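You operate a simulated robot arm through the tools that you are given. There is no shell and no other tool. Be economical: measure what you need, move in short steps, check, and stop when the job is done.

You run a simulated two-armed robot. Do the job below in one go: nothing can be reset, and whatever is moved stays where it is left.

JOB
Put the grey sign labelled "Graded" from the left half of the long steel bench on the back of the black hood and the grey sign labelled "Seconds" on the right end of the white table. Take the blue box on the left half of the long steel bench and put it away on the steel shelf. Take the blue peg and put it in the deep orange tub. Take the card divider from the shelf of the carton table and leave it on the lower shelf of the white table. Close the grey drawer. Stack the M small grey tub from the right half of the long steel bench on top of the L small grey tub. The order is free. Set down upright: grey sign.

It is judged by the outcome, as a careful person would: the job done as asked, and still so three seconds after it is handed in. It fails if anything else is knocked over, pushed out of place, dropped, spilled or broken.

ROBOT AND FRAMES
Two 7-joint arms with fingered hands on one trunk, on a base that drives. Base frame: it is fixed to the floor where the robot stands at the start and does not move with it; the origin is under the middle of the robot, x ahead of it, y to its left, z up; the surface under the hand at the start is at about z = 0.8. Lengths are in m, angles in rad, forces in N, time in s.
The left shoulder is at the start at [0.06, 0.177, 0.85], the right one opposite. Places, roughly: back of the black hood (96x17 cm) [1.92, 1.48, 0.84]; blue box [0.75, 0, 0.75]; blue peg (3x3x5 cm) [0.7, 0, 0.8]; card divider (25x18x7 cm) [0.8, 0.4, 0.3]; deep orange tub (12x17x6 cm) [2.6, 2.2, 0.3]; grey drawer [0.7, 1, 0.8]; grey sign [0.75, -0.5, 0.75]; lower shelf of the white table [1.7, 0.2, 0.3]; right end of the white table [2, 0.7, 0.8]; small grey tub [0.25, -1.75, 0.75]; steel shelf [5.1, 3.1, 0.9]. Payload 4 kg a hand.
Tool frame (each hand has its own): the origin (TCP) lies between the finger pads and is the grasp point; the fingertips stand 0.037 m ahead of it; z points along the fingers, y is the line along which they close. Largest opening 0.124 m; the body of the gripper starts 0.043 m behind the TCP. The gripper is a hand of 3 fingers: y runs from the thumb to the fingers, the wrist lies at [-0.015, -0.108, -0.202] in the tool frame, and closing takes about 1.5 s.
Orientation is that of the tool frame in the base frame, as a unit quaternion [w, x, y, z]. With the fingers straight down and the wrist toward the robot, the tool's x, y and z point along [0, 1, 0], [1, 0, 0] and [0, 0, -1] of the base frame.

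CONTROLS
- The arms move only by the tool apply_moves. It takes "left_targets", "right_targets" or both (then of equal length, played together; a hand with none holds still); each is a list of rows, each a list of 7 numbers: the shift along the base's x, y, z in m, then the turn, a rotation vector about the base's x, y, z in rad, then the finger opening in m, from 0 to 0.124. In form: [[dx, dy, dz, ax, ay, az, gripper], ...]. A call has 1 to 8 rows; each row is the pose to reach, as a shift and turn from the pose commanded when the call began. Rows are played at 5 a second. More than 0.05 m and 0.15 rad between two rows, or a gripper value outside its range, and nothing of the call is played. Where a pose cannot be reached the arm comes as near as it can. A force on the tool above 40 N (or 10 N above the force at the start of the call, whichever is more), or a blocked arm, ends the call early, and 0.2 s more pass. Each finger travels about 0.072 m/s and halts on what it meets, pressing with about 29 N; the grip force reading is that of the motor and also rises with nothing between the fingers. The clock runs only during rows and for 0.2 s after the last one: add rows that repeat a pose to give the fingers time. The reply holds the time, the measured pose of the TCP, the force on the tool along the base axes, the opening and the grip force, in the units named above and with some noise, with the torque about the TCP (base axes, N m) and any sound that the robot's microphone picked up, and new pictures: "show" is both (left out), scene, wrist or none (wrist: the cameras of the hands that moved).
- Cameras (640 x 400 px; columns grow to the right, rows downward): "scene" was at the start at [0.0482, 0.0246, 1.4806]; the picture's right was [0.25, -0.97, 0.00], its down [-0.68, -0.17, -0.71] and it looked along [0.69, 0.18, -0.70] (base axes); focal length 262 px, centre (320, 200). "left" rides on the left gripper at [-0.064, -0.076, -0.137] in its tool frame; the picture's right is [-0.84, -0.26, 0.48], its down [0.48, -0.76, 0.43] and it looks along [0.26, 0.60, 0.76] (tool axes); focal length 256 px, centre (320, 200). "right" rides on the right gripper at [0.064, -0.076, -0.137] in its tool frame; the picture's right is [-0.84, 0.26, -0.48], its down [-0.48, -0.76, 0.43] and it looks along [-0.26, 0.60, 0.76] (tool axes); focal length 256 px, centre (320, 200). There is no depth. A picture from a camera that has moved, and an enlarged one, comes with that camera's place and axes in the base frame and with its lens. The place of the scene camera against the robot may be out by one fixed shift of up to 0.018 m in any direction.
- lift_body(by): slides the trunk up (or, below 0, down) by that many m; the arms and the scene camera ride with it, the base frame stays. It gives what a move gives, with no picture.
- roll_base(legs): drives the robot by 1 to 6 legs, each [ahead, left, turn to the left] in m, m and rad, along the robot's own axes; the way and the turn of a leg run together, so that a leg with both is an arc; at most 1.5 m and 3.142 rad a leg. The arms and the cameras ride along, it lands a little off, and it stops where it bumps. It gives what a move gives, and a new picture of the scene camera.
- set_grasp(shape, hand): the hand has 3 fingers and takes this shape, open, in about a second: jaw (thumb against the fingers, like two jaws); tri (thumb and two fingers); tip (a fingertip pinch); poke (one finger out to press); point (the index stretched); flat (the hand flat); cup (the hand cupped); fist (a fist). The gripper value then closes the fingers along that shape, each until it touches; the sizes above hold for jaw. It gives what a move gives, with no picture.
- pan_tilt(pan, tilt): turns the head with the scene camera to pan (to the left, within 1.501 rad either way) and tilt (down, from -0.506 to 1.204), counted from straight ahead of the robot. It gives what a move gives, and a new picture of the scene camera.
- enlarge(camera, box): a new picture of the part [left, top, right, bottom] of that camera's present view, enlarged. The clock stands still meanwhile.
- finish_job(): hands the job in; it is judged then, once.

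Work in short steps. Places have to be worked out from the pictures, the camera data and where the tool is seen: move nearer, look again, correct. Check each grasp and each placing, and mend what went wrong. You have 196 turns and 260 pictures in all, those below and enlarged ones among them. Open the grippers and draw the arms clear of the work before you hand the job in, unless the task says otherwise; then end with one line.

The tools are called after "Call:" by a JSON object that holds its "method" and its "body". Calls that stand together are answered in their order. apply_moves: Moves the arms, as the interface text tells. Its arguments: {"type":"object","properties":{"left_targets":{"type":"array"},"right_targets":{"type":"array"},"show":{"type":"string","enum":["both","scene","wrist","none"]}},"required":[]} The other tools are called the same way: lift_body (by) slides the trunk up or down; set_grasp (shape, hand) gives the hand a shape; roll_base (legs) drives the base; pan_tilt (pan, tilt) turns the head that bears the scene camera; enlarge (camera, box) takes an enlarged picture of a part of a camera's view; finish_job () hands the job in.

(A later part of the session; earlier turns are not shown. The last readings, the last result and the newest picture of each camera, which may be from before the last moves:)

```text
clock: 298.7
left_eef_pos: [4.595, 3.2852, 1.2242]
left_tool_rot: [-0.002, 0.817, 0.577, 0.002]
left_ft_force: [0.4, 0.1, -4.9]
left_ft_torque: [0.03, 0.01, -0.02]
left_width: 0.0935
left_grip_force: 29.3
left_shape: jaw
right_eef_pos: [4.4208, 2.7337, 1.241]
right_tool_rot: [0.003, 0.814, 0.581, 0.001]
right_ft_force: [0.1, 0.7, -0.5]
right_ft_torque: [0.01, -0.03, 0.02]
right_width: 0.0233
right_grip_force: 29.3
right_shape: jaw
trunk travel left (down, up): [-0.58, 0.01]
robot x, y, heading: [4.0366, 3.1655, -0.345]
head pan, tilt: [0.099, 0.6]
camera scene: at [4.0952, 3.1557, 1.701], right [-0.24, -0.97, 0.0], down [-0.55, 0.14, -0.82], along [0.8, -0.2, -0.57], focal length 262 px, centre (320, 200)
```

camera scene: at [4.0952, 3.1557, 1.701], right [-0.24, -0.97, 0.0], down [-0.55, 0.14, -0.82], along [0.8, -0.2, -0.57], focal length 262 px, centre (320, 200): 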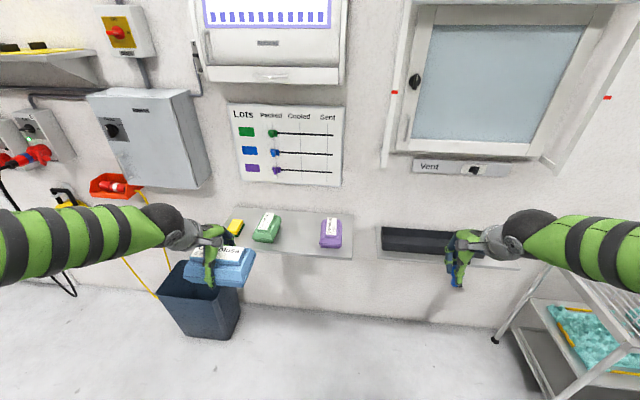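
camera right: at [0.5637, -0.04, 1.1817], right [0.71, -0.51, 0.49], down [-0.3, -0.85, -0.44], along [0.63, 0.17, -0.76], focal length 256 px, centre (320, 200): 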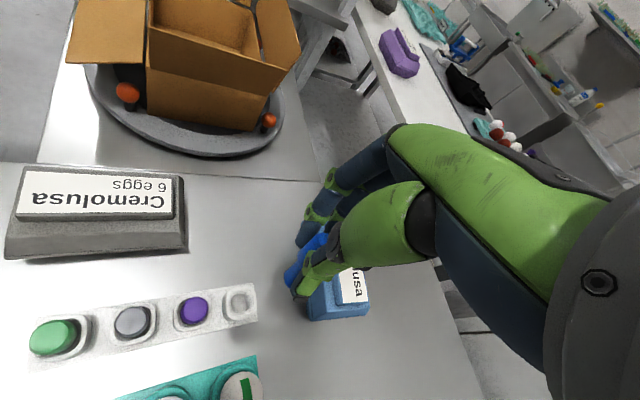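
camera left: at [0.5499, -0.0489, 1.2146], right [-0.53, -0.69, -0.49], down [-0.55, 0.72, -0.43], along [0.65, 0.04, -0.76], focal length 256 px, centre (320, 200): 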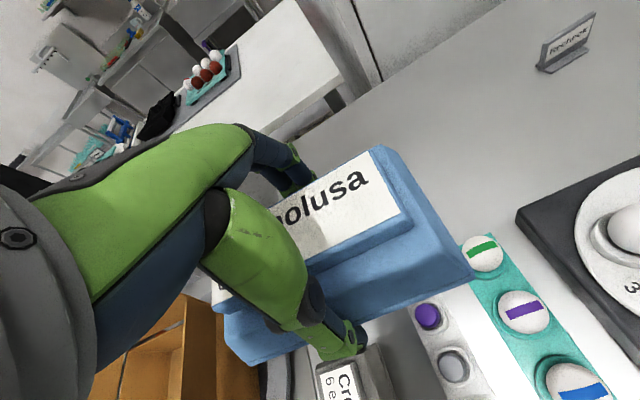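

The shelf has a gap between the green and purple boxes, ~18 cm. The box must go long-axis inward, so I rotate the left hand by −1.57 and then approach.

Call:
{"method": "apply_moves", "body": {"left_targets": [[0, 0, 0, 0, 0, -0.145, 0.05], [0, 0, 0, 0, 0, -0.29, 0.05], [0, 0, 0, 0, 0, -0.435, 0.05], [0, 0, 0, 0, 0, -0.58, 0.05], [0, 0, 0, 0, 0, -0.725, 0.05], [0, 0, 0, 0, 0, -0.87, 0.05], [0, 0, 0, 0, 0, -1.015, 0.05], [0, 0, 0, 0, 0, -1.16, 0.05]], "show": "none"}}

Call:
{"method": "apply_moves", "body": {"left_targets": [[0, 0, 0, 0, 0, -0.14, 0.05], [0, 0, 0, 0, 0, -0.28, 0.05], [0, 0, 0, 0, 0, -0.41, 0.05]], "show": "none"}}

Call:
{"method": "roll_base", "body": {"legs": [[0.18, -0.08, 0]]}}

Call:
{"method": "enlarge", "body": {"camera": "left", "box": [0, 0, 640, 400]}}

```text
clock: 300.5
left_eef_pos: [4.5967, 3.2851, 1.2253]
left_tool_rot: [0.0, 0.999, 0.033, 0.004]
left_ft_force: [-0.3, 0.0, -3.9]
left_ft_torque: [0.02, -0.01, 0.01]
left_width: 0.0933
left_grip_force: 28.7
left_shape: jaw
right_eef_pos: [4.4206, 2.7344, 1.2411]
right_tool_rot: [0.003, 0.814, 0.581, 0.001]
right_ft_force: [0.0, -0.7, -0.9]
right_ft_torque: [-0.03, 0.03, -0.01]
right_width: 0.0236
right_grip_force: 28.9
right_shape: jaw
trunk travel left (down, up): [-0.58, 0.01]
robot x, y, heading: [4.0368, 3.1635, -0.344]
head pan, tilt: [0.099, 0.6]
```

```text
clock: 301.3
left_eef_pos: [4.5963, 3.2852, 1.2248]
left_tool_rot: [0.001, 0.985, -0.171, 0.002]
left_ft_force: [0.2, 0.1, -4.7]
left_ft_torque: [0.0, -0.01, -0.01]
left_width: 0.0931
left_grip_force: 28.6
left_shape: jaw
right_eef_pos: [4.4208, 2.7336, 1.2403]
right_tool_rot: [0.003, 0.814, 0.58, 0.0]
right_ft_force: [0.6, 0.4, 0.0]
right_ft_torque: [-0.01, 0.01, 0.0]
right_width: 0.0233
right_grip_force: 29.1
right_shape: jaw
trunk travel left (down, up): [-0.58, 0.01]
robot x, y, heading: [4.0365, 3.1593, -0.341]
head pan, tilt: [0.099, 0.6]
```

```text
clock: 302.8
left_eef_pos: [4.7368, 3.1477, 1.2234]
left_tool_rot: [-0.001, 0.986, -0.169, 0.003]
left_ft_force: [0.3, -0.4, -5.2]
left_ft_torque: [0.04, -0.04, -0.02]
left_width: 0.0935
left_grip_force: 28.9
left_shape: jaw
right_eef_pos: [4.5621, 2.5976, 1.2411]
right_tool_rot: [0.002, 0.814, 0.58, 0.001]
right_ft_force: [0.5, -0.9, -0.3]
right_ft_torque: [0.01, -0.01, 0.0]
right_width: 0.0238
right_grip_force: 29.6
right_shape: jaw
trunk travel left (down, up): [-0.58, 0.01]
robot x, y, heading: [4.1801, 3.0271, -0.342]
head pan, tilt: [0.099, 0.6]
camera scene: at [4.2379, 3.0184, 1.701], right [-0.24, -0.97, 0.0], down [-0.55, 0.14, -0.82], along [0.8, -0.2, -0.57], focal length 262 px, centre (320, 200)
```

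scene: 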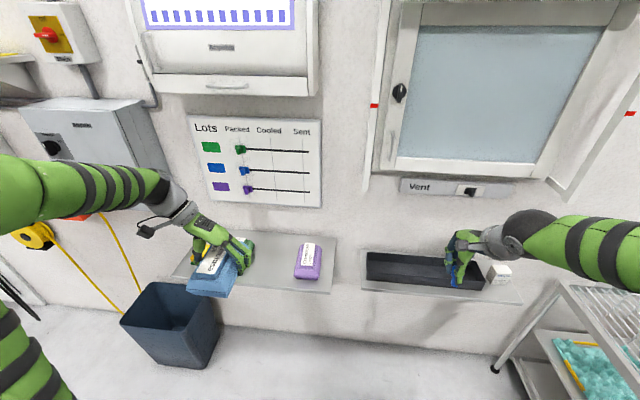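

```text
1.00 times, centred on (320, 200) of left (not enlarged: the box is as wide or as high as the picture)
camera zoom: at [4.7021, 3.2419, 1.3599], right [-0.7, 0.52, -0.49], down [0.71, 0.55, -0.43], along [0.05, -0.65, -0.76], focal length 256 px, centre (320, 200)
```

zoom: 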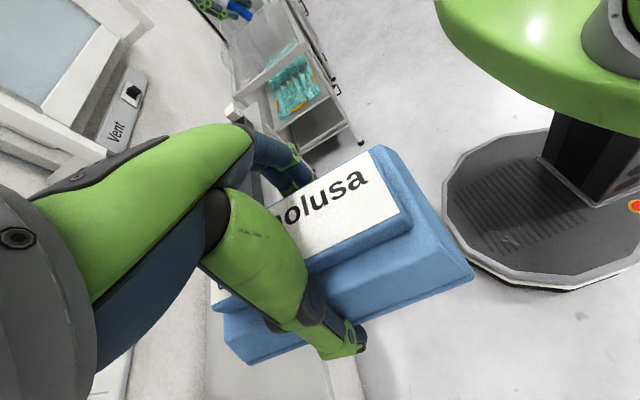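

Gap centre worked out at about [4.99,3.03] with shelf z≈0.87. I extend over it and lower to z≈1.02 for a check.

Call:
{"method": "apply_moves", "body": {"left_targets": [[0.04, -0.02, 0, 0, 0, 0, 0.05], [0.08, -0.038, 0, 0, 0, 0, 0.05], [0.12, -0.056, 0, 0, 0, 0, 0.05], [0.16, -0.074, 0, 0, 0, 0, 0.05], [0.2, -0.09, 0, 0, 0, 0, 0.05], [0.24, -0.107, -0.02, 0, 0, 0, 0.05], [0.25, -0.113, -0.065, 0, 0, 0, 0.05], [0.25, -0.113, -0.11, 0, 0, 0, 0.05]]}}

Call:
{"method": "enlarge", "body": {"camera": "scene", "box": [170, 200, 350, 313]}}

```text
clock: 304.6
left_eef_pos: [4.9846, 3.038, 1.1135]
left_tool_rot: [0.0, 0.986, -0.169, 0.003]
left_ft_force: [0.6, -0.8, -4.0]
left_ft_torque: [0.02, 0.01, -0.03]
left_width: 0.0933
left_grip_force: 28.7
left_shape: jaw
right_eef_pos: [4.5628, 2.5984, 1.2417]
right_tool_rot: [0.003, 0.814, 0.58, 0.001]
right_ft_force: [0.8, 1.0, 0.4]
right_ft_torque: [0.0, 0.0, 0.01]
right_width: 0.0236
right_grip_force: 29.4
right_shape: jaw
trunk travel left (down, up): [-0.58, 0.01]
robot x, y, heading: [4.1787, 3.0243, -0.346]
head pan, tilt: [0.099, 0.6]
camera scene: at [4.2379, 3.0197, 1.701], right [-0.24, -0.97, 0.0], down [-0.55, 0.14, -0.82], along [0.8, -0.2, -0.57], focal length 262 px, centre (320, 200)
camera left: at [4.9502, 3.131, 1.2493], right [-0.7, 0.52, -0.49], down [0.71, 0.55, -0.43], along [0.05, -0.65, -0.76], focal length 256 px, centre (320, 200)
```

scene: 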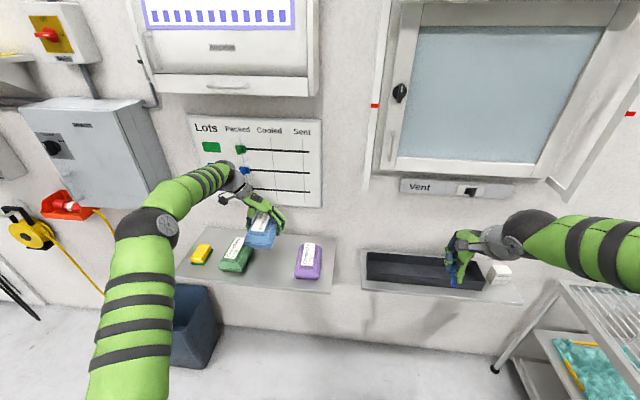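
left: 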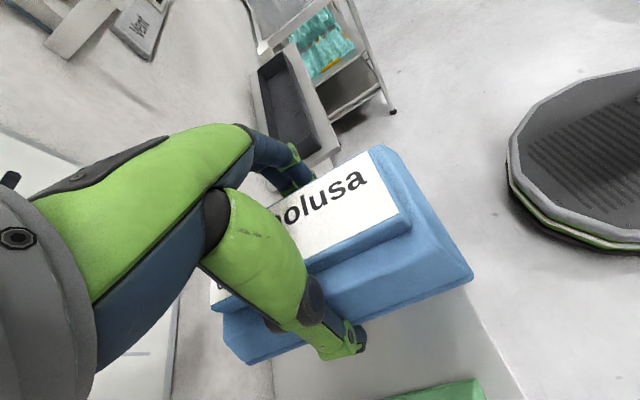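

```text
3.54 times, centred on (260, 256) of scene
camera zoom: at [4.2379, 3.0197, 1.701], right [-0.24, -0.97, 0.0], down [-0.55, 0.14, -0.82], along [0.8, -0.2, -0.57], focal length 927 px, centre (532, 0)
```

zoom: 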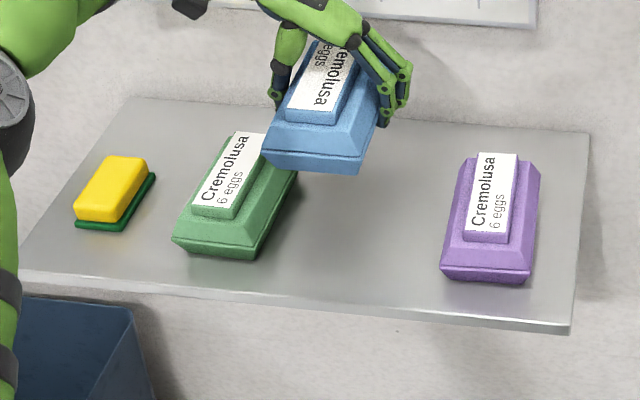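

The box lines up with the gap centre. I move 1.5 cm further in and lower close to the shelf.

Call:
{"method": "apply_moves", "body": {"left_targets": [[0.007, -0.002, -0.04, 0, 0, 0, 0.05], [0.014, -0.005, -0.08, 0, 0, 0, 0.05], [0.014, -0.006, -0.12, 0, 0, 0, 0.05], [0.014, -0.006, -0.15, 0, 0, 0, 0.05]]}}

Call:
{"method": "enlarge", "body": {"camera": "scene", "box": [170, 200, 350, 313]}}

```text
clock: 305.6
left_eef_pos: [5.0008, 3.0298, 0.9642]
left_tool_rot: [0.0, 0.985, -0.17, 0.003]
left_ft_force: [-0.1, 0.7, -4.0]
left_ft_torque: [-0.01, 0.02, -0.01]
left_width: 0.0931
left_grip_force: 29.0
left_shape: jaw
right_eef_pos: [4.5625, 2.5992, 1.2405]
right_tool_rot: [0.003, 0.814, 0.581, 0.001]
right_ft_force: [0.0, -0.3, -0.4]
right_ft_torque: [-0.01, -0.04, 0.01]
right_width: 0.0233
right_grip_force: 29.2
right_shape: jaw
trunk travel left (down, up): [-0.58, 0.01]
robot x, y, heading: [4.1806, 3.0278, -0.35]
head pan, tilt: [0.099, 0.6]
camera scene: at [4.2372, 3.0194, 1.7011], right [-0.24, -0.97, 0.0], down [-0.55, 0.14, -0.82], along [0.8, -0.2, -0.57], focal length 262 px, centre (320, 200)
camera left: at [4.9653, 3.1231, 1.099], right [-0.7, 0.52, -0.49], down [0.71, 0.55, -0.43], along [0.05, -0.65, -0.76], focal length 256 px, centre (320, 200)
```

scene: 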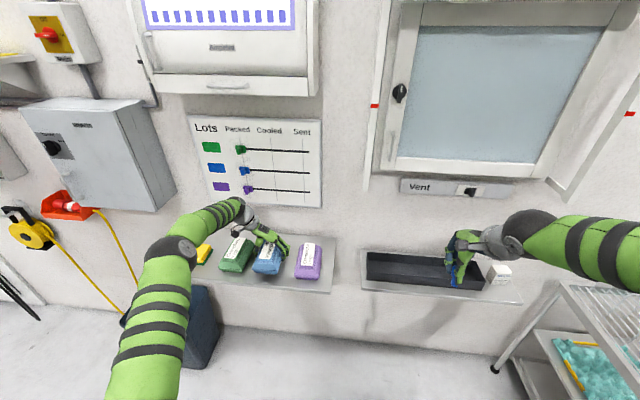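
left: 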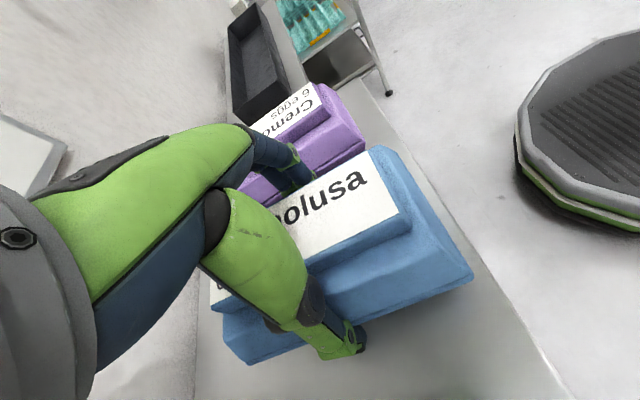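

```text
3.54 times, centred on (260, 256) of scene
camera zoom: at [4.2372, 3.0194, 1.7011], right [-0.24, -0.97, 0.0], down [-0.55, 0.14, -0.82], along [0.8, -0.2, -0.57], focal length 927 px, centre (532, 0)
```

zoom: 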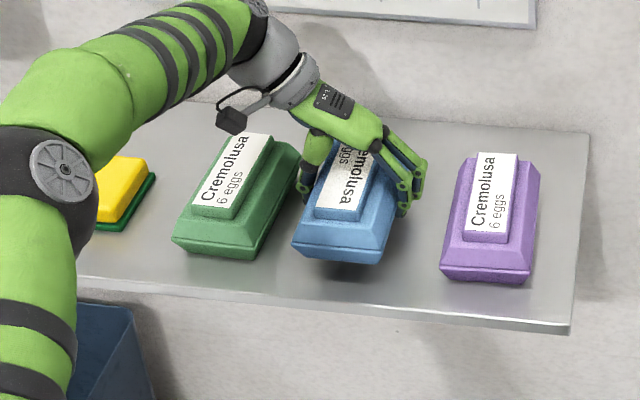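

The box is a bit nearer green; I shift 2 cm toward purple and lower to contact.

Call:
{"method": "apply_moves", "body": {"left_targets": [[-0.006, -0.019, 0, 0, 0, 0, 0.05], [-0.006, -0.019, -0.02, 0, 0, 0, 0.05], [-0.006, -0.019, -0.035, 0, 0, 0, 0.05], [-0.006, -0.019, -0.045, 0, 0, 0, 0.05], [-0.006, -0.019, -0.053, 0, 0, 0, 0.05]]}}

```text
clock: 306.9
left_eef_pos: [4.9966, 3.0119, 0.9188]
left_tool_rot: [0.003, 0.986, -0.169, 0.006]
left_ft_force: [-5.9, 4.1, 17.0]
left_ft_torque: [0.18, 0.14, -0.1]
left_width: 0.0908
left_grip_force: 29.3
left_shape: jaw
right_eef_pos: [4.56, 2.5987, 1.2413]
right_tool_rot: [0.003, 0.814, 0.581, 0.002]
right_ft_force: [-0.2, 0.5, -0.2]
right_ft_torque: [0.03, 0.01, 0.0]
right_width: 0.0237
right_grip_force: 29.0
right_shape: jaw
trunk travel left (down, up): [-0.58, 0.01]
robot x, y, heading: [4.1791, 3.0264, -0.342]
head pan, tilt: [0.099, 0.6]
stopped in row 5 (left hand): the force on the tool passed its limit at 42 N (the readings are from after the stop); the commanded pose is now the measured one
camera scene: at [4.2345, 3.0202, 1.7011], right [-0.24, -0.97, 0.0], down [-0.55, 0.14, -0.83], along [0.8, -0.2, -0.56], focal length 262 px, centre (320, 200)
camera left: at [4.9599, 3.1061, 1.0542], right [-0.7, 0.52, -0.5], down [0.71, 0.55, -0.43], along [0.05, -0.65, -0.75], focal length 256 px, centre (320, 200)
```

scene: 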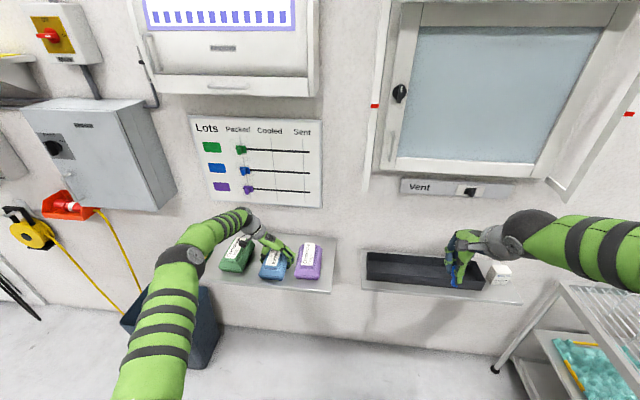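
left: 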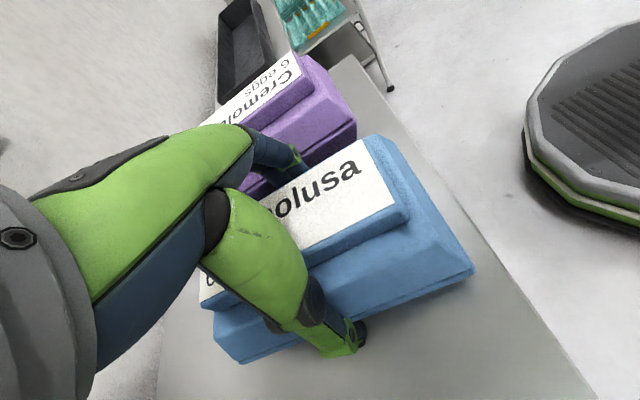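

On the shelf. I check the clearance to purple before opening just enough.

Call:
{"method": "enlarge", "body": {"camera": "scene", "box": [210, 220, 340, 301]}}

Call:
{"method": "apply_moves", "body": {"left_targets": [[0, 0, 0.003, 0, 0, 0, 0.09], [0, 0, 0.003, 0, 0, 0, 0.1], [0, 0, 0.003, 0, 0, 0, 0.106], [0, 0, 0.003, 0, 0, 0, 0.106]], "show": "wrist"}}

Call:
{"method": "enlarge", "body": {"camera": "scene", "box": [210, 220, 340, 301]}}

```text
4.92 times, centred on (275, 260) of scene
camera zoom: at [4.2345, 3.0202, 1.7011], right [-0.24, -0.97, 0.0], down [-0.55, 0.14, -0.83], along [0.8, -0.2, -0.56], focal length 1290 px, centre (542, -98)
```

zoom: 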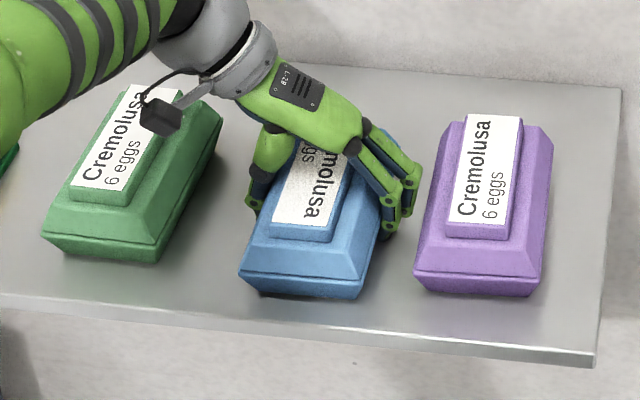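

```text
clock: 307.9
left_eef_pos: [4.9966, 3.0112, 0.92]
left_tool_rot: [0.002, 0.986, -0.169, 0.005]
left_ft_force: [0.1, 0.2, 0.2]
left_ft_torque: [0.01, 0.05, 0.02]
left_width: 0.1057
left_grip_force: 0.1
left_shape: jaw
right_eef_pos: [4.562, 2.5985, 1.2408]
right_tool_rot: [0.003, 0.813, 0.583, 0.001]
right_ft_force: [-0.2, 0.8, -0.3]
right_ft_torque: [0.01, 0.0, -0.02]
right_width: 0.0237
right_grip_force: 29.4
right_shape: jaw
trunk travel left (down, up): [-0.58, 0.01]
robot x, y, heading: [4.1792, 3.0267, -0.346]
head pan, tilt: [0.099, 0.6]
camera left: at [4.9605, 3.1052, 1.0547], right [-0.7, 0.52, -0.49], down [0.71, 0.55, -0.43], along [0.05, -0.65, -0.76], focal length 256 px, centre (320, 200)
```

left: 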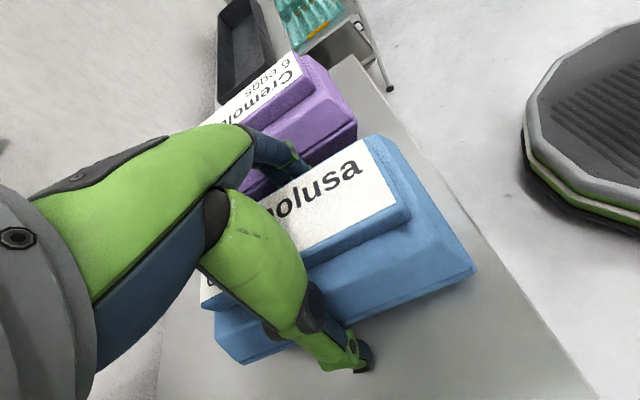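

```text
4.92 times, centred on (275, 260) of scene
camera zoom: at [4.2363, 3.0195, 1.701], right [-0.24, -0.97, 0.0], down [-0.55, 0.14, -0.83], along [0.8, -0.2, -0.56], focal length 1290 px, centre (542, -98)
```

zoom: 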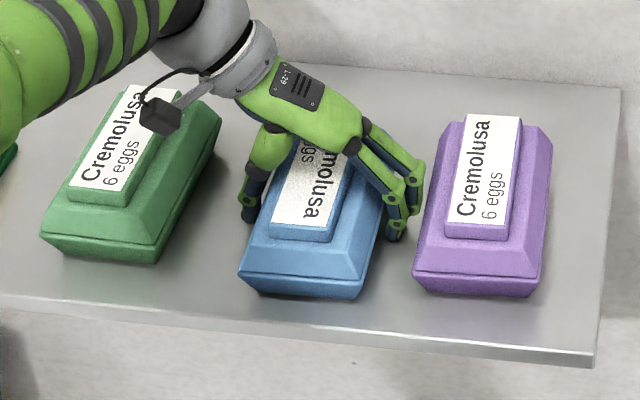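

Released; neither neighbour moved. I rise straight up and retract.

Call:
{"method": "apply_moves", "body": {"left_targets": [[0, 0, 0.03, 0, 0, 0, 0.106], [0, 0, 0.07, 0, 0, 0, 0.106], [0, 0, 0.115, 0, 0, 0, 0.106], [0, 0, 0.16, 0, 0, 0, 0.106], [-0.03, 0.015, 0.19, 0, 0, 0.1, 0.1], [-0.065, 0.03, 0.21, 0, 0, 0.2, 0.08], [-0.1, 0.05, 0.23, 0, 0, 0.3, 0.06], [-0.135, 0.07, 0.25, 0, 0, 0.4, 0.05]], "show": "none"}}

Call:
{"method": "apply_moves", "body": {"left_targets": [[-0.04, 0.02, 0, 0, 0, 0.14, 0.05], [-0.08, 0.04, 0, 0, 0, 0.28, 0.05], [-0.11, 0.06, 0, 0, 0, 0.42, 0.05], [-0.13, 0.08, 0, 0, 0, 0.56, 0.05], [-0.15, 0.09, 0, 0, 0, 0.7, 0.05], [-0.17, 0.1, 0, 0, 0, 0.84, 0.05], [-0.19, 0.1, 0, 0, 0, 0.98, 0.05], [-0.21, 0.1, 0, 0, 0, 1.12, 0.05]], "show": "scene"}}

```text
clock: 309.7
left_eef_pos: [4.8611, 3.0817, 1.1697]
left_tool_rot: [0.001, 0.999, 0.032, 0.006]
left_ft_force: [0.7, -0.6, -0.1]
left_ft_torque: [0.02, -0.02, 0.0]
left_width: 0.0504
left_grip_force: 0.0
left_shape: jaw
right_eef_pos: [4.5594, 2.5998, 1.2416]
right_tool_rot: [0.003, 0.814, 0.581, 0.001]
right_ft_force: [-0.3, 0.9, -0.3]
right_ft_torque: [0.02, -0.03, 0.04]
right_width: 0.0236
right_grip_force: 29.1
right_shape: jaw
trunk travel left (down, up): [-0.58, 0.01]
robot x, y, heading: [4.179, 3.0265, -0.345]
head pan, tilt: [0.099, 0.6]
```

```text
clock: 311.5
left_eef_pos: [4.6604, 3.1815, 1.1759]
left_tool_rot: [-0.004, 0.83, 0.558, 0.005]
left_ft_force: [-0.1, 1.0, 0.4]
left_ft_torque: [0.04, -0.02, 0.01]
left_width: 0.0505
left_grip_force: 0.1
left_shape: jaw
left hand out of reach, approached as far as the arm can: row 8
right_eef_pos: [4.5601, 2.5981, 1.241]
right_tool_rot: [0.003, 0.814, 0.581, 0.001]
right_ft_force: [0.1, 0.4, 0.6]
right_ft_torque: [-0.01, 0.01, -0.02]
right_width: 0.0235
right_grip_force: 29.1
right_shape: jaw
trunk travel left (down, up): [-0.58, 0.01]
robot x, y, heading: [4.1766, 3.0215, -0.348]
head pan, tilt: [0.099, 0.6]
camera scene: at [4.2359, 3.0185, 1.7011], right [-0.24, -0.97, 0.0], down [-0.55, 0.14, -0.83], along [0.8, -0.2, -0.56], focal length 262 px, centre (320, 200)
```

scene: 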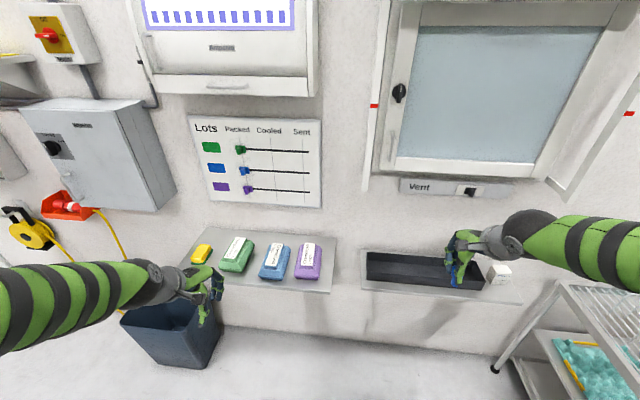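

The blue box is neatly on the shelf. Now I back off, drive down the aisle and face the rear bench at the orange tub.

Call:
{"method": "roll_base", "body": {"legs": [[-0.33, 0, 0], [0, 0, -1.568], [1.5, 0, 0], [0.07, 0, -1.57]]}}

Call:
{"method": "lift_body", "body": {"by": -0.3}}

Call:
{"method": "pan_tilt", "body": {"pan": -0.3, "tilt": 0.85}}

```text
clock: 328.4
left_eef_pos: [2.8055, 1.5268, 1.1755]
left_tool_rot: [-0.005, -0.556, 0.831, -0.004]
left_ft_force: [-0.1, 0.0, 0.0]
left_ft_torque: [0.01, 0.02, -0.02]
left_width: 0.0503
left_grip_force: 0.1
left_shape: jaw
right_eef_pos: [2.9056, 2.1095, 1.2408]
right_tool_rot: [-0.001, -0.58, 0.815, 0.004]
right_ft_force: [0.6, -0.6, 0.1]
right_ft_torque: [0.02, -0.02, 0.02]
right_width: 0.0233
right_grip_force: 29.5
right_shape: jaw
trunk travel left (down, up): [-0.58, 0.01]
robot x, y, heading: [3.2883, 1.6808, 2.795]
head pan, tilt: [0.099, 0.6]
camera scene: at [3.2274, 1.6969, 1.7011], right [0.25, 0.97, 0.0], down [0.55, -0.14, -0.83], along [-0.8, 0.2, -0.56], focal length 262 px, centre (320, 200)
```

scene: 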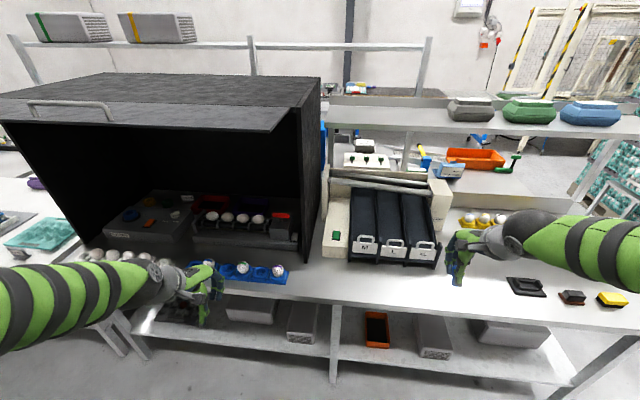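

```text
clock: 331.4
left_eef_pos: [2.8048, 1.526, 0.8748]
left_tool_rot: [-0.005, -0.555, 0.832, -0.002]
left_ft_force: [-0.3, 1.0, 0.8]
left_ft_torque: [0.02, -0.03, 0.0]
left_width: 0.0501
left_grip_force: 0.0
left_shape: jaw
right_eef_pos: [2.9051, 2.1104, 0.9406]
right_tool_rot: [-0.001, -0.58, 0.815, 0.003]
right_ft_force: [0.5, 0.6, -1.0]
right_ft_torque: [-0.01, 0.0, 0.0]
right_width: 0.0232
right_grip_force: 29.2
right_shape: jaw
trunk travel left (down, up): [-0.28, 0.31]
robot x, y, heading: [3.2858, 1.6824, 2.793]
head pan, tilt: [0.099, 0.6]
```

```text
clock: 332.3
left_eef_pos: [2.8044, 1.5264, 0.8762]
left_tool_rot: [-0.005, -0.555, 0.832, -0.003]
left_ft_force: [0.3, 0.8, -0.6]
left_ft_torque: [0.0, -0.03, 0.02]
left_width: 0.0502
left_grip_force: 0.1
left_shape: jaw
right_eef_pos: [2.9059, 2.1093, 0.942]
right_tool_rot: [-0.001, -0.58, 0.815, 0.002]
right_ft_force: [-0.6, -0.5, 0.2]
right_ft_torque: [0.01, -0.02, 0.02]
right_width: 0.0231
right_grip_force: 28.9
right_shape: jaw
trunk travel left (down, up): [-0.28, 0.31]
robot x, y, heading: [3.2879, 1.6828, 2.795]
head pan, tilt: [-0.3, 0.85]
camera scene: at [3.2508, 1.7221, 1.3802], right [0.6, 0.8, 0.0], down [0.6, -0.45, -0.66], along [-0.53, 0.4, -0.75], focal length 262 px, centre (320, 200)
```

scene: 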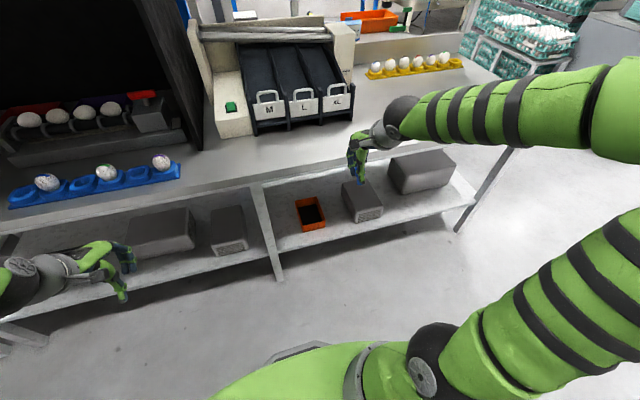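

Tub is at about [2.55,2.19,0.33]. I lower the trunk fully, keeping the hands outside the table edge, then view from the wrist.

Call:
{"method": "lift_body", "body": {"by": -0.275}}

Call:
{"method": "apply_moves", "body": {"right_targets": [[0, 0, -0.04, 0, 0, 0, 0], [0, 0, -0.08, 0, 0, 0, 0], [0, 0, -0.12, 0, 0, 0, 0], [0, 0, -0.16, 0, 0, 0, 0], [0, 0, -0.2, 0, 0, 0, 0]]}}

```text
clock: 335.1
left_eef_pos: [2.8043, 1.5275, 0.5993]
left_tool_rot: [-0.006, -0.556, 0.831, -0.004]
left_ft_force: [0.3, -0.1, 0.7]
left_ft_torque: [0.01, -0.04, 0.01]
left_width: 0.0501
left_grip_force: 0.2
left_shape: jaw
right_eef_pos: [2.9055, 2.1094, 0.6662]
right_tool_rot: [0.0, -0.58, 0.815, 0.003]
right_ft_force: [-0.8, -0.3, 0.3]
right_ft_torque: [-0.01, 0.01, 0.02]
right_width: 0.0235
right_grip_force: 28.9
right_shape: jaw
trunk travel left (down, up): [-0.005, 0.585]
robot x, y, heading: [3.2855, 1.6812, 2.79]
head pan, tilt: [-0.3, 0.85]
```

```text
clock: 336.3
left_eef_pos: [2.8049, 1.5277, 0.6007]
left_tool_rot: [-0.005, -0.555, 0.832, -0.003]
left_ft_force: [-0.6, -0.5, 0.4]
left_ft_torque: [-0.01, 0.03, 0.0]
left_width: 0.0501
left_grip_force: 0.1
left_shape: jaw
right_eef_pos: [2.9041, 2.1094, 0.4668]
right_tool_rot: [-0.001, -0.579, 0.815, 0.002]
right_ft_force: [-0.5, 0.4, 0.3]
right_ft_torque: [0.03, 0.0, 0.0]
right_width: 0.0232
right_grip_force: 29.1
right_shape: jaw
trunk travel left (down, up): [-0.005, 0.585]
robot x, y, heading: [3.2853, 1.6792, 2.792]
head pan, tilt: [-0.3, 0.85]
camera scene: at [3.251, 1.7219, 1.1053], right [0.6, 0.8, 0.0], down [0.6, -0.45, -0.66], along [-0.53, 0.4, -0.75], focal length 262 px, centre (320, 200)
camera right: at [2.9541, 2.0234, 0.6021], right [0.03, 0.87, 0.48], down [0.87, 0.21, -0.44], along [-0.48, 0.44, -0.76], focal length 256 px, centre (320, 200)
```

scene: 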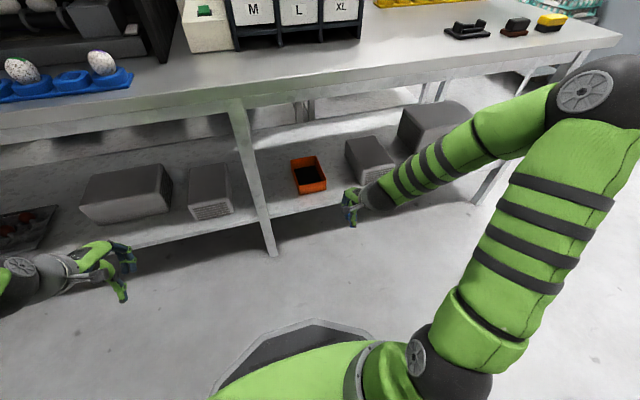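
right: 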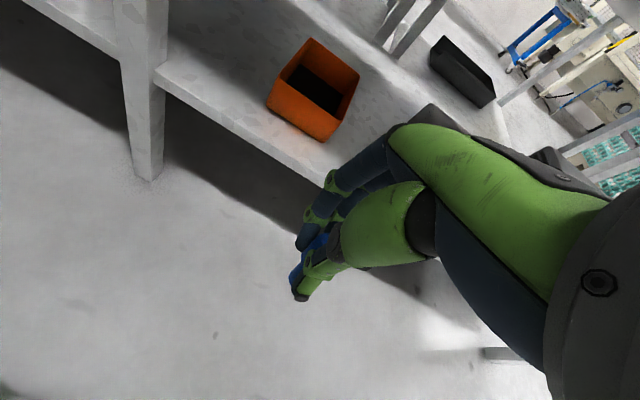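

Tub rim centre at about [2.576,2.174,0.365]. I close in with the base and reach the hand in over the tub at z≈0.46.

Call:
{"method": "roll_base", "body": {"legs": [[0.12, 0.04, 0]]}}

Call:
{"method": "apply_moves", "body": {"right_targets": [[-0.04, 0.014, 0, 0, 0, 0, 0], [-0.08, 0.028, 0, 0, 0, 0, 0], [-0.12, 0.042, 0, 0, 0, 0, 0], [-0.15, 0.053, 0, 0, 0, 0, 0]]}}

```text
clock: 337.6
left_eef_pos: [2.6784, 1.5289, 0.6014]
left_tool_rot: [-0.005, -0.555, 0.832, -0.003]
left_ft_force: [-0.5, 0.4, -0.6]
left_ft_torque: [0.02, -0.02, -0.01]
left_width: 0.0501
left_grip_force: 0.0
left_shape: jaw
right_eef_pos: [2.7778, 2.1121, 0.4666]
right_tool_rot: [-0.001, -0.58, 0.815, 0.003]
right_ft_force: [0.0, 0.5, -0.6]
right_ft_torque: [0.0, 0.02, 0.01]
right_width: 0.0226
right_grip_force: 28.9
right_shape: jaw
trunk travel left (down, up): [-0.005, 0.585]
robot x, y, heading: [3.1631, 1.6834, 2.795]
head pan, tilt: [-0.3, 0.85]
camera scene: at [3.125, 1.7251, 1.1052], right [0.6, 0.8, 0.0], down [0.6, -0.45, -0.66], along [-0.53, 0.4, -0.75], focal length 262 px, centre (320, 200)
```

scene: 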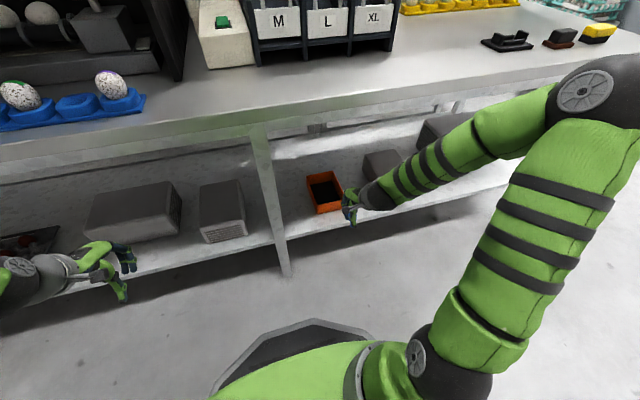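

```text
clock: 338.6
left_eef_pos: [2.6787, 1.5285, 0.6009]
left_tool_rot: [-0.004, -0.556, 0.831, -0.004]
left_ft_force: [-1.2, 0.2, -0.1]
left_ft_torque: [0.0, 0.0, 0.01]
left_width: 0.0501
left_grip_force: 0.1
left_shape: jaw
right_eef_pos: [2.6274, 2.1646, 0.4666]
right_tool_rot: [-0.001, -0.58, 0.815, 0.003]
right_ft_force: [0.6, 0.5, 0.5]
right_ft_torque: [-0.02, 0.01, -0.01]
right_width: 0.0227
right_grip_force: 28.2
right_shape: jaw
trunk travel left (down, up): [-0.005, 0.585]
robot x, y, heading: [3.1611, 1.6845, 2.794]
head pan, tilt: [-0.3, 0.85]
camera scene: at [3.1251, 1.7251, 1.1052], right [0.6, 0.8, 0.0], down [0.6, -0.45, -0.66], along [-0.53, 0.4, -0.75], focal length 262 px, centre (320, 200)
camera right: at [2.6782, 2.0783, 0.6023], right [0.03, 0.87, 0.49], down [0.87, 0.21, -0.44], along [-0.48, 0.44, -0.76], focal length 256 px, centre (320, 200)
```

scene: 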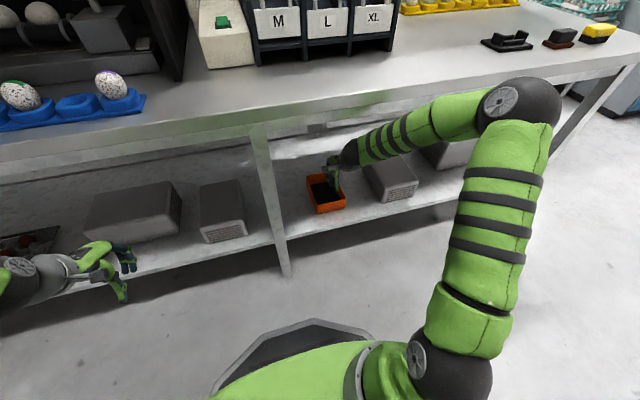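
right: 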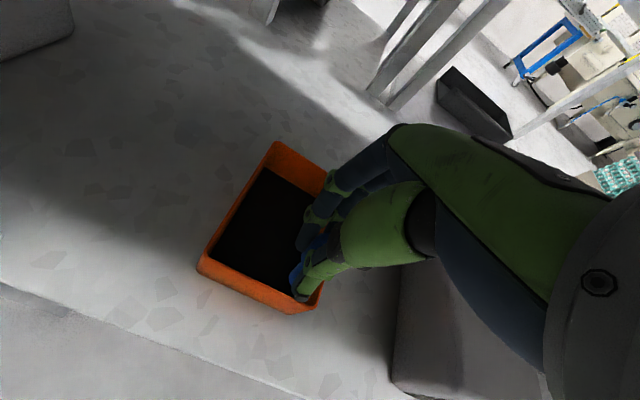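

Tub centre ≈ [2.563,2.187]. I move the last 6 cm in, lower the peg inside and release.

Call:
{"method": "apply_moves", "body": {"right_targets": [[-0.035, 0.012, 0, 0, 0, 0, 0], [-0.058, 0.02, -0.01, 0, 0, 0, 0], [-0.058, 0.02, -0.035, 0, 0, 0, 0], [-0.058, 0.02, -0.055, 0, 0, 0, 0], [-0.058, 0.02, -0.07, 0, 0, 0, 0]], "show": "wrist"}}

```text
clock: 339.8
left_eef_pos: [2.6799, 1.5298, 0.602]
left_tool_rot: [-0.006, -0.556, 0.831, -0.004]
left_ft_force: [-0.8, -0.1, -0.6]
left_ft_torque: [-0.03, -0.01, -0.01]
left_width: 0.0501
left_grip_force: 0.1
left_shape: jaw
right_eef_pos: [2.5698, 2.1853, 0.3969]
right_tool_rot: [0.0, -0.58, 0.815, 0.002]
right_ft_force: [-0.4, -0.9, 0.8]
right_ft_torque: [0.02, 0.01, 0.03]
right_width: 0.0229
right_grip_force: 29.0
right_shape: jaw
trunk travel left (down, up): [-0.005, 0.585]
robot x, y, heading: [3.1611, 1.683, 2.792]
head pan, tilt: [-0.3, 0.85]
camera right: at [2.6197, 2.0989, 0.5324], right [0.03, 0.87, 0.49], down [0.87, 0.21, -0.44], along [-0.48, 0.44, -0.76], focal length 256 px, centre (320, 200)
```

right: 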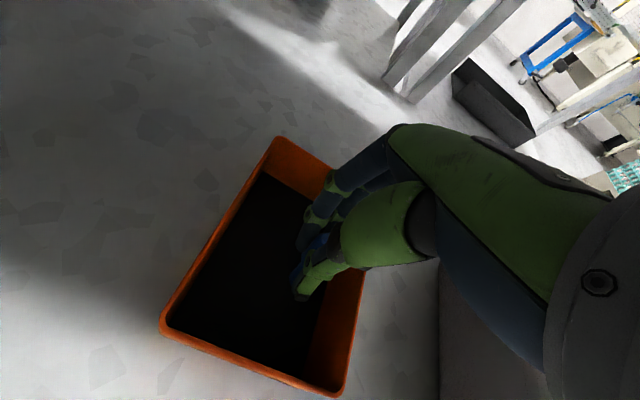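

Inside the tub. I lower slightly more and open gently.

Call:
{"method": "apply_moves", "body": {"right_targets": [[-0.003, -0.01, -0.008, 0, 0, 0, 0], [-0.003, -0.01, -0.016, 0, 0, 0, 0], [-0.003, -0.01, -0.016, 0, 0, 0, 0.035], [-0.003, -0.01, -0.016, 0, 0, 0, 0.05], [-0.003, -0.01, -0.016, 0, 0, 0, 0.05], [-0.003, -0.01, 0.03, 0, 0, 0, 0.05], [-0.003, -0.01, 0.075, 0, 0, 0, 0.05]], "show": "wrist"}}

Call:
{"method": "enlarge", "body": {"camera": "right", "box": [160, 120, 400, 300]}}

```text
clock: 341.4
left_eef_pos: [2.679, 1.5298, 0.6002]
left_tool_rot: [-0.006, -0.555, 0.832, -0.004]
left_ft_force: [1.4, 0.1, 0.1]
left_ft_torque: [-0.03, -0.02, -0.01]
left_width: 0.05
left_grip_force: 0.1
left_shape: jaw
right_eef_pos: [2.5696, 2.1763, 0.4714]
right_tool_rot: [-0.001, -0.58, 0.815, 0.003]
right_ft_force: [0.8, 0.4, -0.3]
right_ft_torque: [0.0, -0.01, 0.0]
right_width: 0.0497
right_grip_force: 0.2
right_shape: jaw
trunk travel left (down, up): [-0.005, 0.585]
robot x, y, heading: [3.1584, 1.6894, 2.793]
head pan, tilt: [-0.3, 0.85]
camera right: at [2.6188, 2.0904, 0.6079], right [0.03, 0.87, 0.49], down [0.87, 0.21, -0.44], along [-0.48, 0.44, -0.76], focal length 256 px, centre (320, 200)
```

right: 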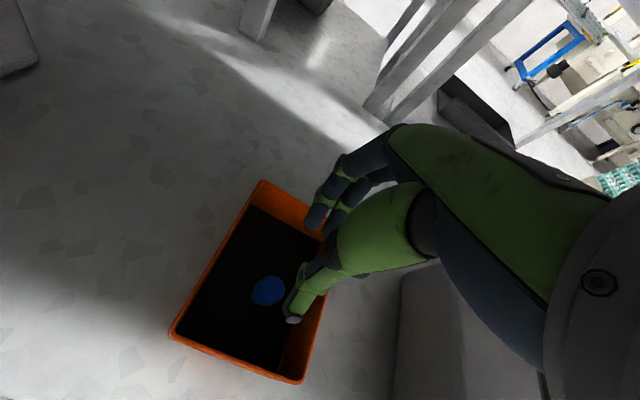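

```text
2.22 times, centred on (280, 210) of right
camera zoom: at [2.6188, 2.0904, 0.6079], right [0.03, 0.87, 0.49], down [0.87, 0.21, -0.44], along [-0.48, 0.44, -0.76], focal length 569 px, centre (409, 178)
```

zoom: 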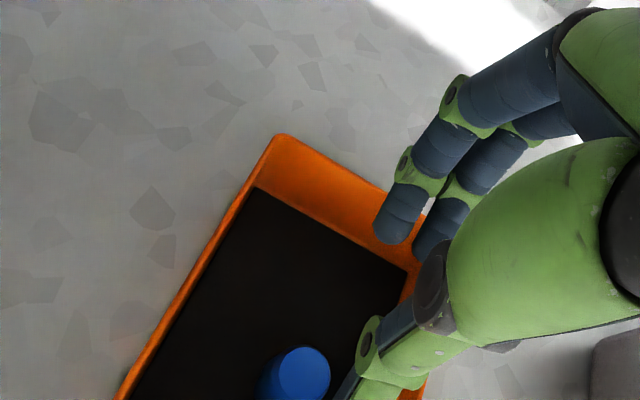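

The blue peg is in the tub. I withdraw the hand, back off, raise the trunk and drive up the aisle again.

Call:
{"method": "apply_moves", "body": {"right_targets": [[0.042, -0.015, 0, 0, 0, 0, 0.05], [0.085, -0.03, 0, 0, 0, 0, 0.05], [0.127, -0.045, 0, 0, 0, 0, 0.05], [0.17, -0.06, 0, 0, 0, 0, 0.05], [0.2, -0.07, 0, 0, 0, 0, 0.05]], "show": "none"}}

Call:
{"method": "roll_base", "body": {"legs": [[-0.28, 0, 0]]}}

Call:
{"method": "lift_body", "body": {"by": 0.58}}

```text
clock: 342.6
left_eef_pos: [2.679, 1.5289, 0.6005]
left_tool_rot: [-0.005, -0.556, 0.831, -0.004]
left_ft_force: [-0.4, 0.3, -0.1]
left_ft_torque: [-0.02, -0.01, -0.02]
left_width: 0.0502
left_grip_force: 0.1
left_shape: jaw
right_eef_pos: [2.7714, 2.1048, 0.4717]
right_tool_rot: [-0.001, -0.581, 0.814, 0.002]
right_ft_force: [0.2, 0.1, -0.6]
right_ft_torque: [0.0, -0.02, 0.0]
right_width: 0.0499
right_grip_force: 0.0
right_shape: jaw
trunk travel left (down, up): [-0.005, 0.585]
robot x, y, heading: [3.1622, 1.6848, 2.791]
head pan, tilt: [-0.3, 0.85]
```

```text
clock: 344.5
left_eef_pos: [2.9307, 1.4412, 0.6005]
left_tool_rot: [-0.006, -0.552, 0.834, -0.003]
left_ft_force: [0.2, 0.1, 0.3]
left_ft_torque: [0.03, 0.02, 0.01]
left_width: 0.0502
left_grip_force: 0.0
left_shape: jaw
right_eef_pos: [3.0269, 2.0152, 0.4711]
right_tool_rot: [-0.001, -0.577, 0.817, 0.003]
right_ft_force: [-0.3, -0.6, -0.3]
right_ft_torque: [0.01, 0.02, 0.01]
right_width: 0.0496
right_grip_force: 0.1
right_shape: jaw
trunk travel left (down, up): [-0.005, 0.585]
robot x, y, heading: [3.4119, 1.5907, 2.785]
head pan, tilt: [-0.3, 0.85]
camera scene: at [3.3786, 1.6321, 1.1052], right [0.61, 0.79, 0.0], down [0.6, -0.46, -0.66], along [-0.52, 0.4, -0.75], focal length 262 px, centre (320, 200)
```

scene: 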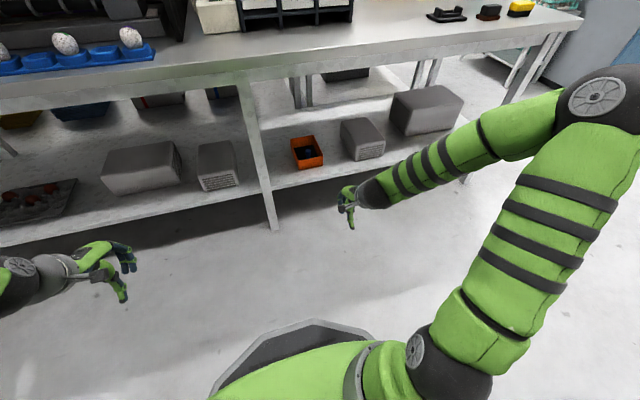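

```text
refused: 0.58 is not a number from -0.4 to 0.4
```

I raise in two steps, lift the right hand, then drive up the aisle.

Call:
{"method": "lift_body", "body": {"by": 0.4}}

Call:
{"method": "lift_body", "body": {"by": 0.18}}

Call:
{"method": "apply_moves", "body": {"right_targets": [[0, 0, 0.045, 0, 0, 0, 0.05], [0, 0, 0.09, 0, 0, 0, 0.05], [0, 0, 0.135, 0, 0, 0, 0.05], [0, 0, 0.17, 0, 0, 0, 0.05]], "show": "none"}}

Call:
{"method": "roll_base", "body": {"legs": [[0, 0, -1.559], [1.4, 0, 0], [0.63, 0, 0], [0, 0, -0.875]]}}

```text
clock: 348.3
left_eef_pos: [2.9304, 1.44, 1.0011]
left_tool_rot: [-0.005, -0.552, 0.834, -0.003]
left_ft_force: [0.7, 0.5, -0.7]
left_ft_torque: [0.01, -0.01, -0.01]
left_width: 0.0501
left_grip_force: 0.1
left_shape: jaw
right_eef_pos: [3.027, 2.0143, 0.871]
right_tool_rot: [-0.001, -0.577, 0.817, 0.003]
right_ft_force: [0.4, 0.6, 1.1]
right_ft_torque: [0.03, 0.01, -0.01]
right_width: 0.0499
right_grip_force: 0.0
right_shape: jaw
trunk travel left (down, up): [-0.405, 0.185]
robot x, y, heading: [3.4126, 1.5898, 2.785]
head pan, tilt: [-0.3, 0.85]
```

```text
clock: 350.3
left_eef_pos: [2.9306, 1.4392, 1.1809]
left_tool_rot: [-0.005, -0.553, 0.833, -0.004]
left_ft_force: [0.4, 0.4, -0.8]
left_ft_torque: [0.0, -0.02, 0.0]
left_width: 0.0501
left_grip_force: 0.0
left_shape: jaw
right_eef_pos: [3.0259, 2.0153, 1.0505]
right_tool_rot: [0.0, -0.577, 0.817, 0.003]
right_ft_force: [-0.8, 0.4, 0.8]
right_ft_torque: [0.01, 0.01, 0.01]
right_width: 0.05
right_grip_force: 0.1
right_shape: jaw
trunk travel left (down, up): [-0.585, 0.005]
robot x, y, heading: [3.4119, 1.5916, 2.788]
head pan, tilt: [-0.3, 0.85]
```

```text
clock: 351.3
left_eef_pos: [2.9314, 1.4396, 1.18]
left_tool_rot: [-0.005, -0.553, 0.833, -0.004]
left_ft_force: [0.1, 0.4, -0.9]
left_ft_torque: [0.0, 0.0, 0.04]
left_width: 0.0502
left_grip_force: 0.2
left_shape: jaw
right_eef_pos: [3.0281, 2.0137, 1.2231]
right_tool_rot: [-0.002, -0.577, 0.817, 0.003]
right_ft_force: [-0.6, 0.0, 0.5]
right_ft_torque: [-0.03, 0.03, -0.03]
right_width: 0.0496
right_grip_force: 0.1
right_shape: jaw
trunk travel left (down, up): [-0.585, 0.005]
robot x, y, heading: [3.4137, 1.59, 2.788]
head pan, tilt: [-0.3, 0.85]
```

```text
clock: 367.5
left_eef_pos: [4.3719, 3.9365, 1.1807]
left_tool_rot: [-0.005, 0.595, 0.804, 0.003]
left_ft_force: [0.5, 0.3, 0.2]
left_ft_torque: [0.0, -0.01, -0.01]
left_width: 0.0503
left_grip_force: 0.1
left_shape: jaw
right_eef_pos: [4.6661, 3.4348, 1.2215]
right_tool_rot: [0.002, 0.571, 0.821, 0.001]
right_ft_force: [-0.3, 0.5, 0.4]
right_ft_torque: [-0.02, 0.03, 0.04]
right_width: 0.0499
right_grip_force: 0.1
right_shape: jaw
trunk travel left (down, up): [-0.585, 0.005]
robot x, y, heading: [4.0971, 3.5099, 0.344]
head pan, tilt: [-0.3, 0.85]
camera scene: at [4.1482, 3.5104, 1.6852], right [0.04, -1.0, 0.0], down [-0.75, -0.03, -0.66], along [0.66, 0.03, -0.75], focal length 262 px, centre (320, 200)
```

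scene: 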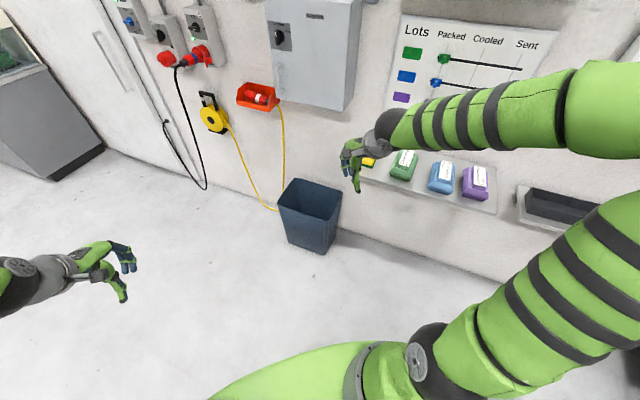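

Back at the same waypoint. I reverse through the gap and slide right along the benches toward the right half.

Call:
{"method": "roll_base", "body": {"legs": [[-0.983, 0.751, 0], [-0.776, 0.317, 0], [0, 0, -0.69], [-1.2, -0.03, 0]]}}

Call:
{"method": "roll_base", "body": {"legs": [[0, -1.5, 0], [0, -1.5, 0], [0, -1.5, 0]]}}

```text
clock: 385.4
left_eef_pos: [1.4231, 4.469, 1.1808]
left_tool_rot: [-0.004, 0.83, 0.557, 0.005]
left_ft_force: [-0.1, 0.5, -0.7]
left_ft_torque: [-0.01, 0.0, 0.04]
left_width: 0.0503
left_grip_force: 0.0
left_shape: jaw
right_eef_pos: [1.3332, 3.8939, 1.2235]
right_tool_rot: [0.003, 0.813, 0.582, 0.001]
right_ft_force: [-0.1, -0.4, -0.1]
right_ft_torque: [0.01, 0.0, 0.03]
right_width: 0.0498
right_grip_force: 0.1
right_shape: jaw
trunk travel left (down, up): [-0.585, 0.005]
robot x, y, heading: [0.9457, 4.3133, -0.342]
head pan, tilt: [-0.3, 0.85]
camera scene: at [0.9764, 4.2807, 1.6852], right [-0.6, -0.8, 0.0], down [-0.6, 0.45, -0.66], along [0.53, -0.4, -0.75], focal length 262 px, centre (320, 200)
```

scene: 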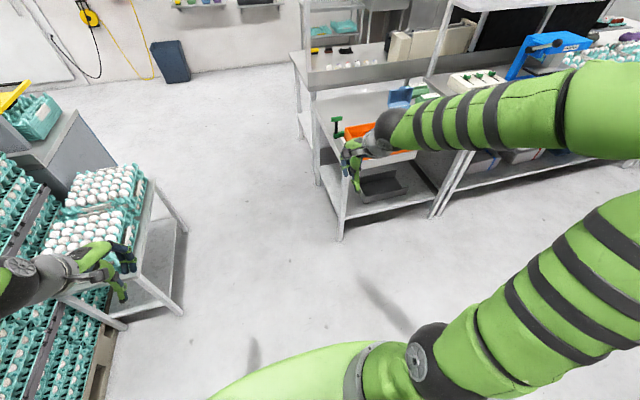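

```text
clock: 406.8
left_eef_pos: [-0.052, 0.2214, 1.1804]
left_tool_rot: [-0.003, 0.831, 0.556, 0.005]
left_ft_force: [0.4, -0.4, 0.1]
left_ft_torque: [-0.03, 0.0, 0.0]
left_width: 0.0502
left_grip_force: 0.1
left_shape: jaw
right_eef_pos: [-0.1448, -0.3521, 1.2234]
right_tool_rot: [0.002, 0.814, 0.581, 0.001]
right_ft_force: [1.2, 0.2, -0.9]
right_ft_torque: [0.05, -0.03, -0.03]
right_width: 0.0497
right_grip_force: 0.2
right_shape: jaw
trunk travel left (down, up): [-0.585, 0.005]
robot x, y, heading: [-0.5324, 0.0683, -0.349]
head pan, tilt: [-0.3, 0.85]
camera scene: at [-0.4996, 0.0345, 1.6852], right [-0.6, -0.8, 0.0], down [-0.6, 0.45, -0.66], along [0.53, -0.4, -0.75], focal length 262 px, centre (320, 200)
```

scene: 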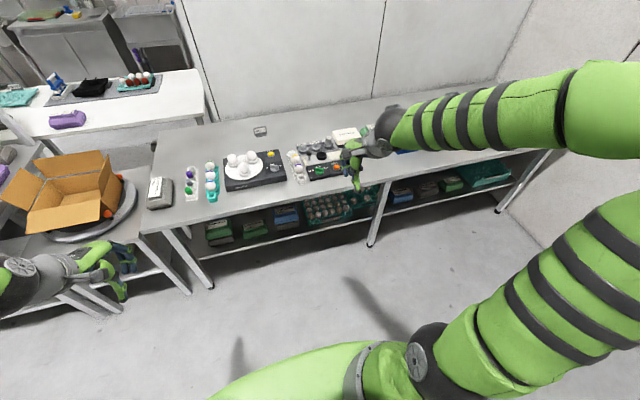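

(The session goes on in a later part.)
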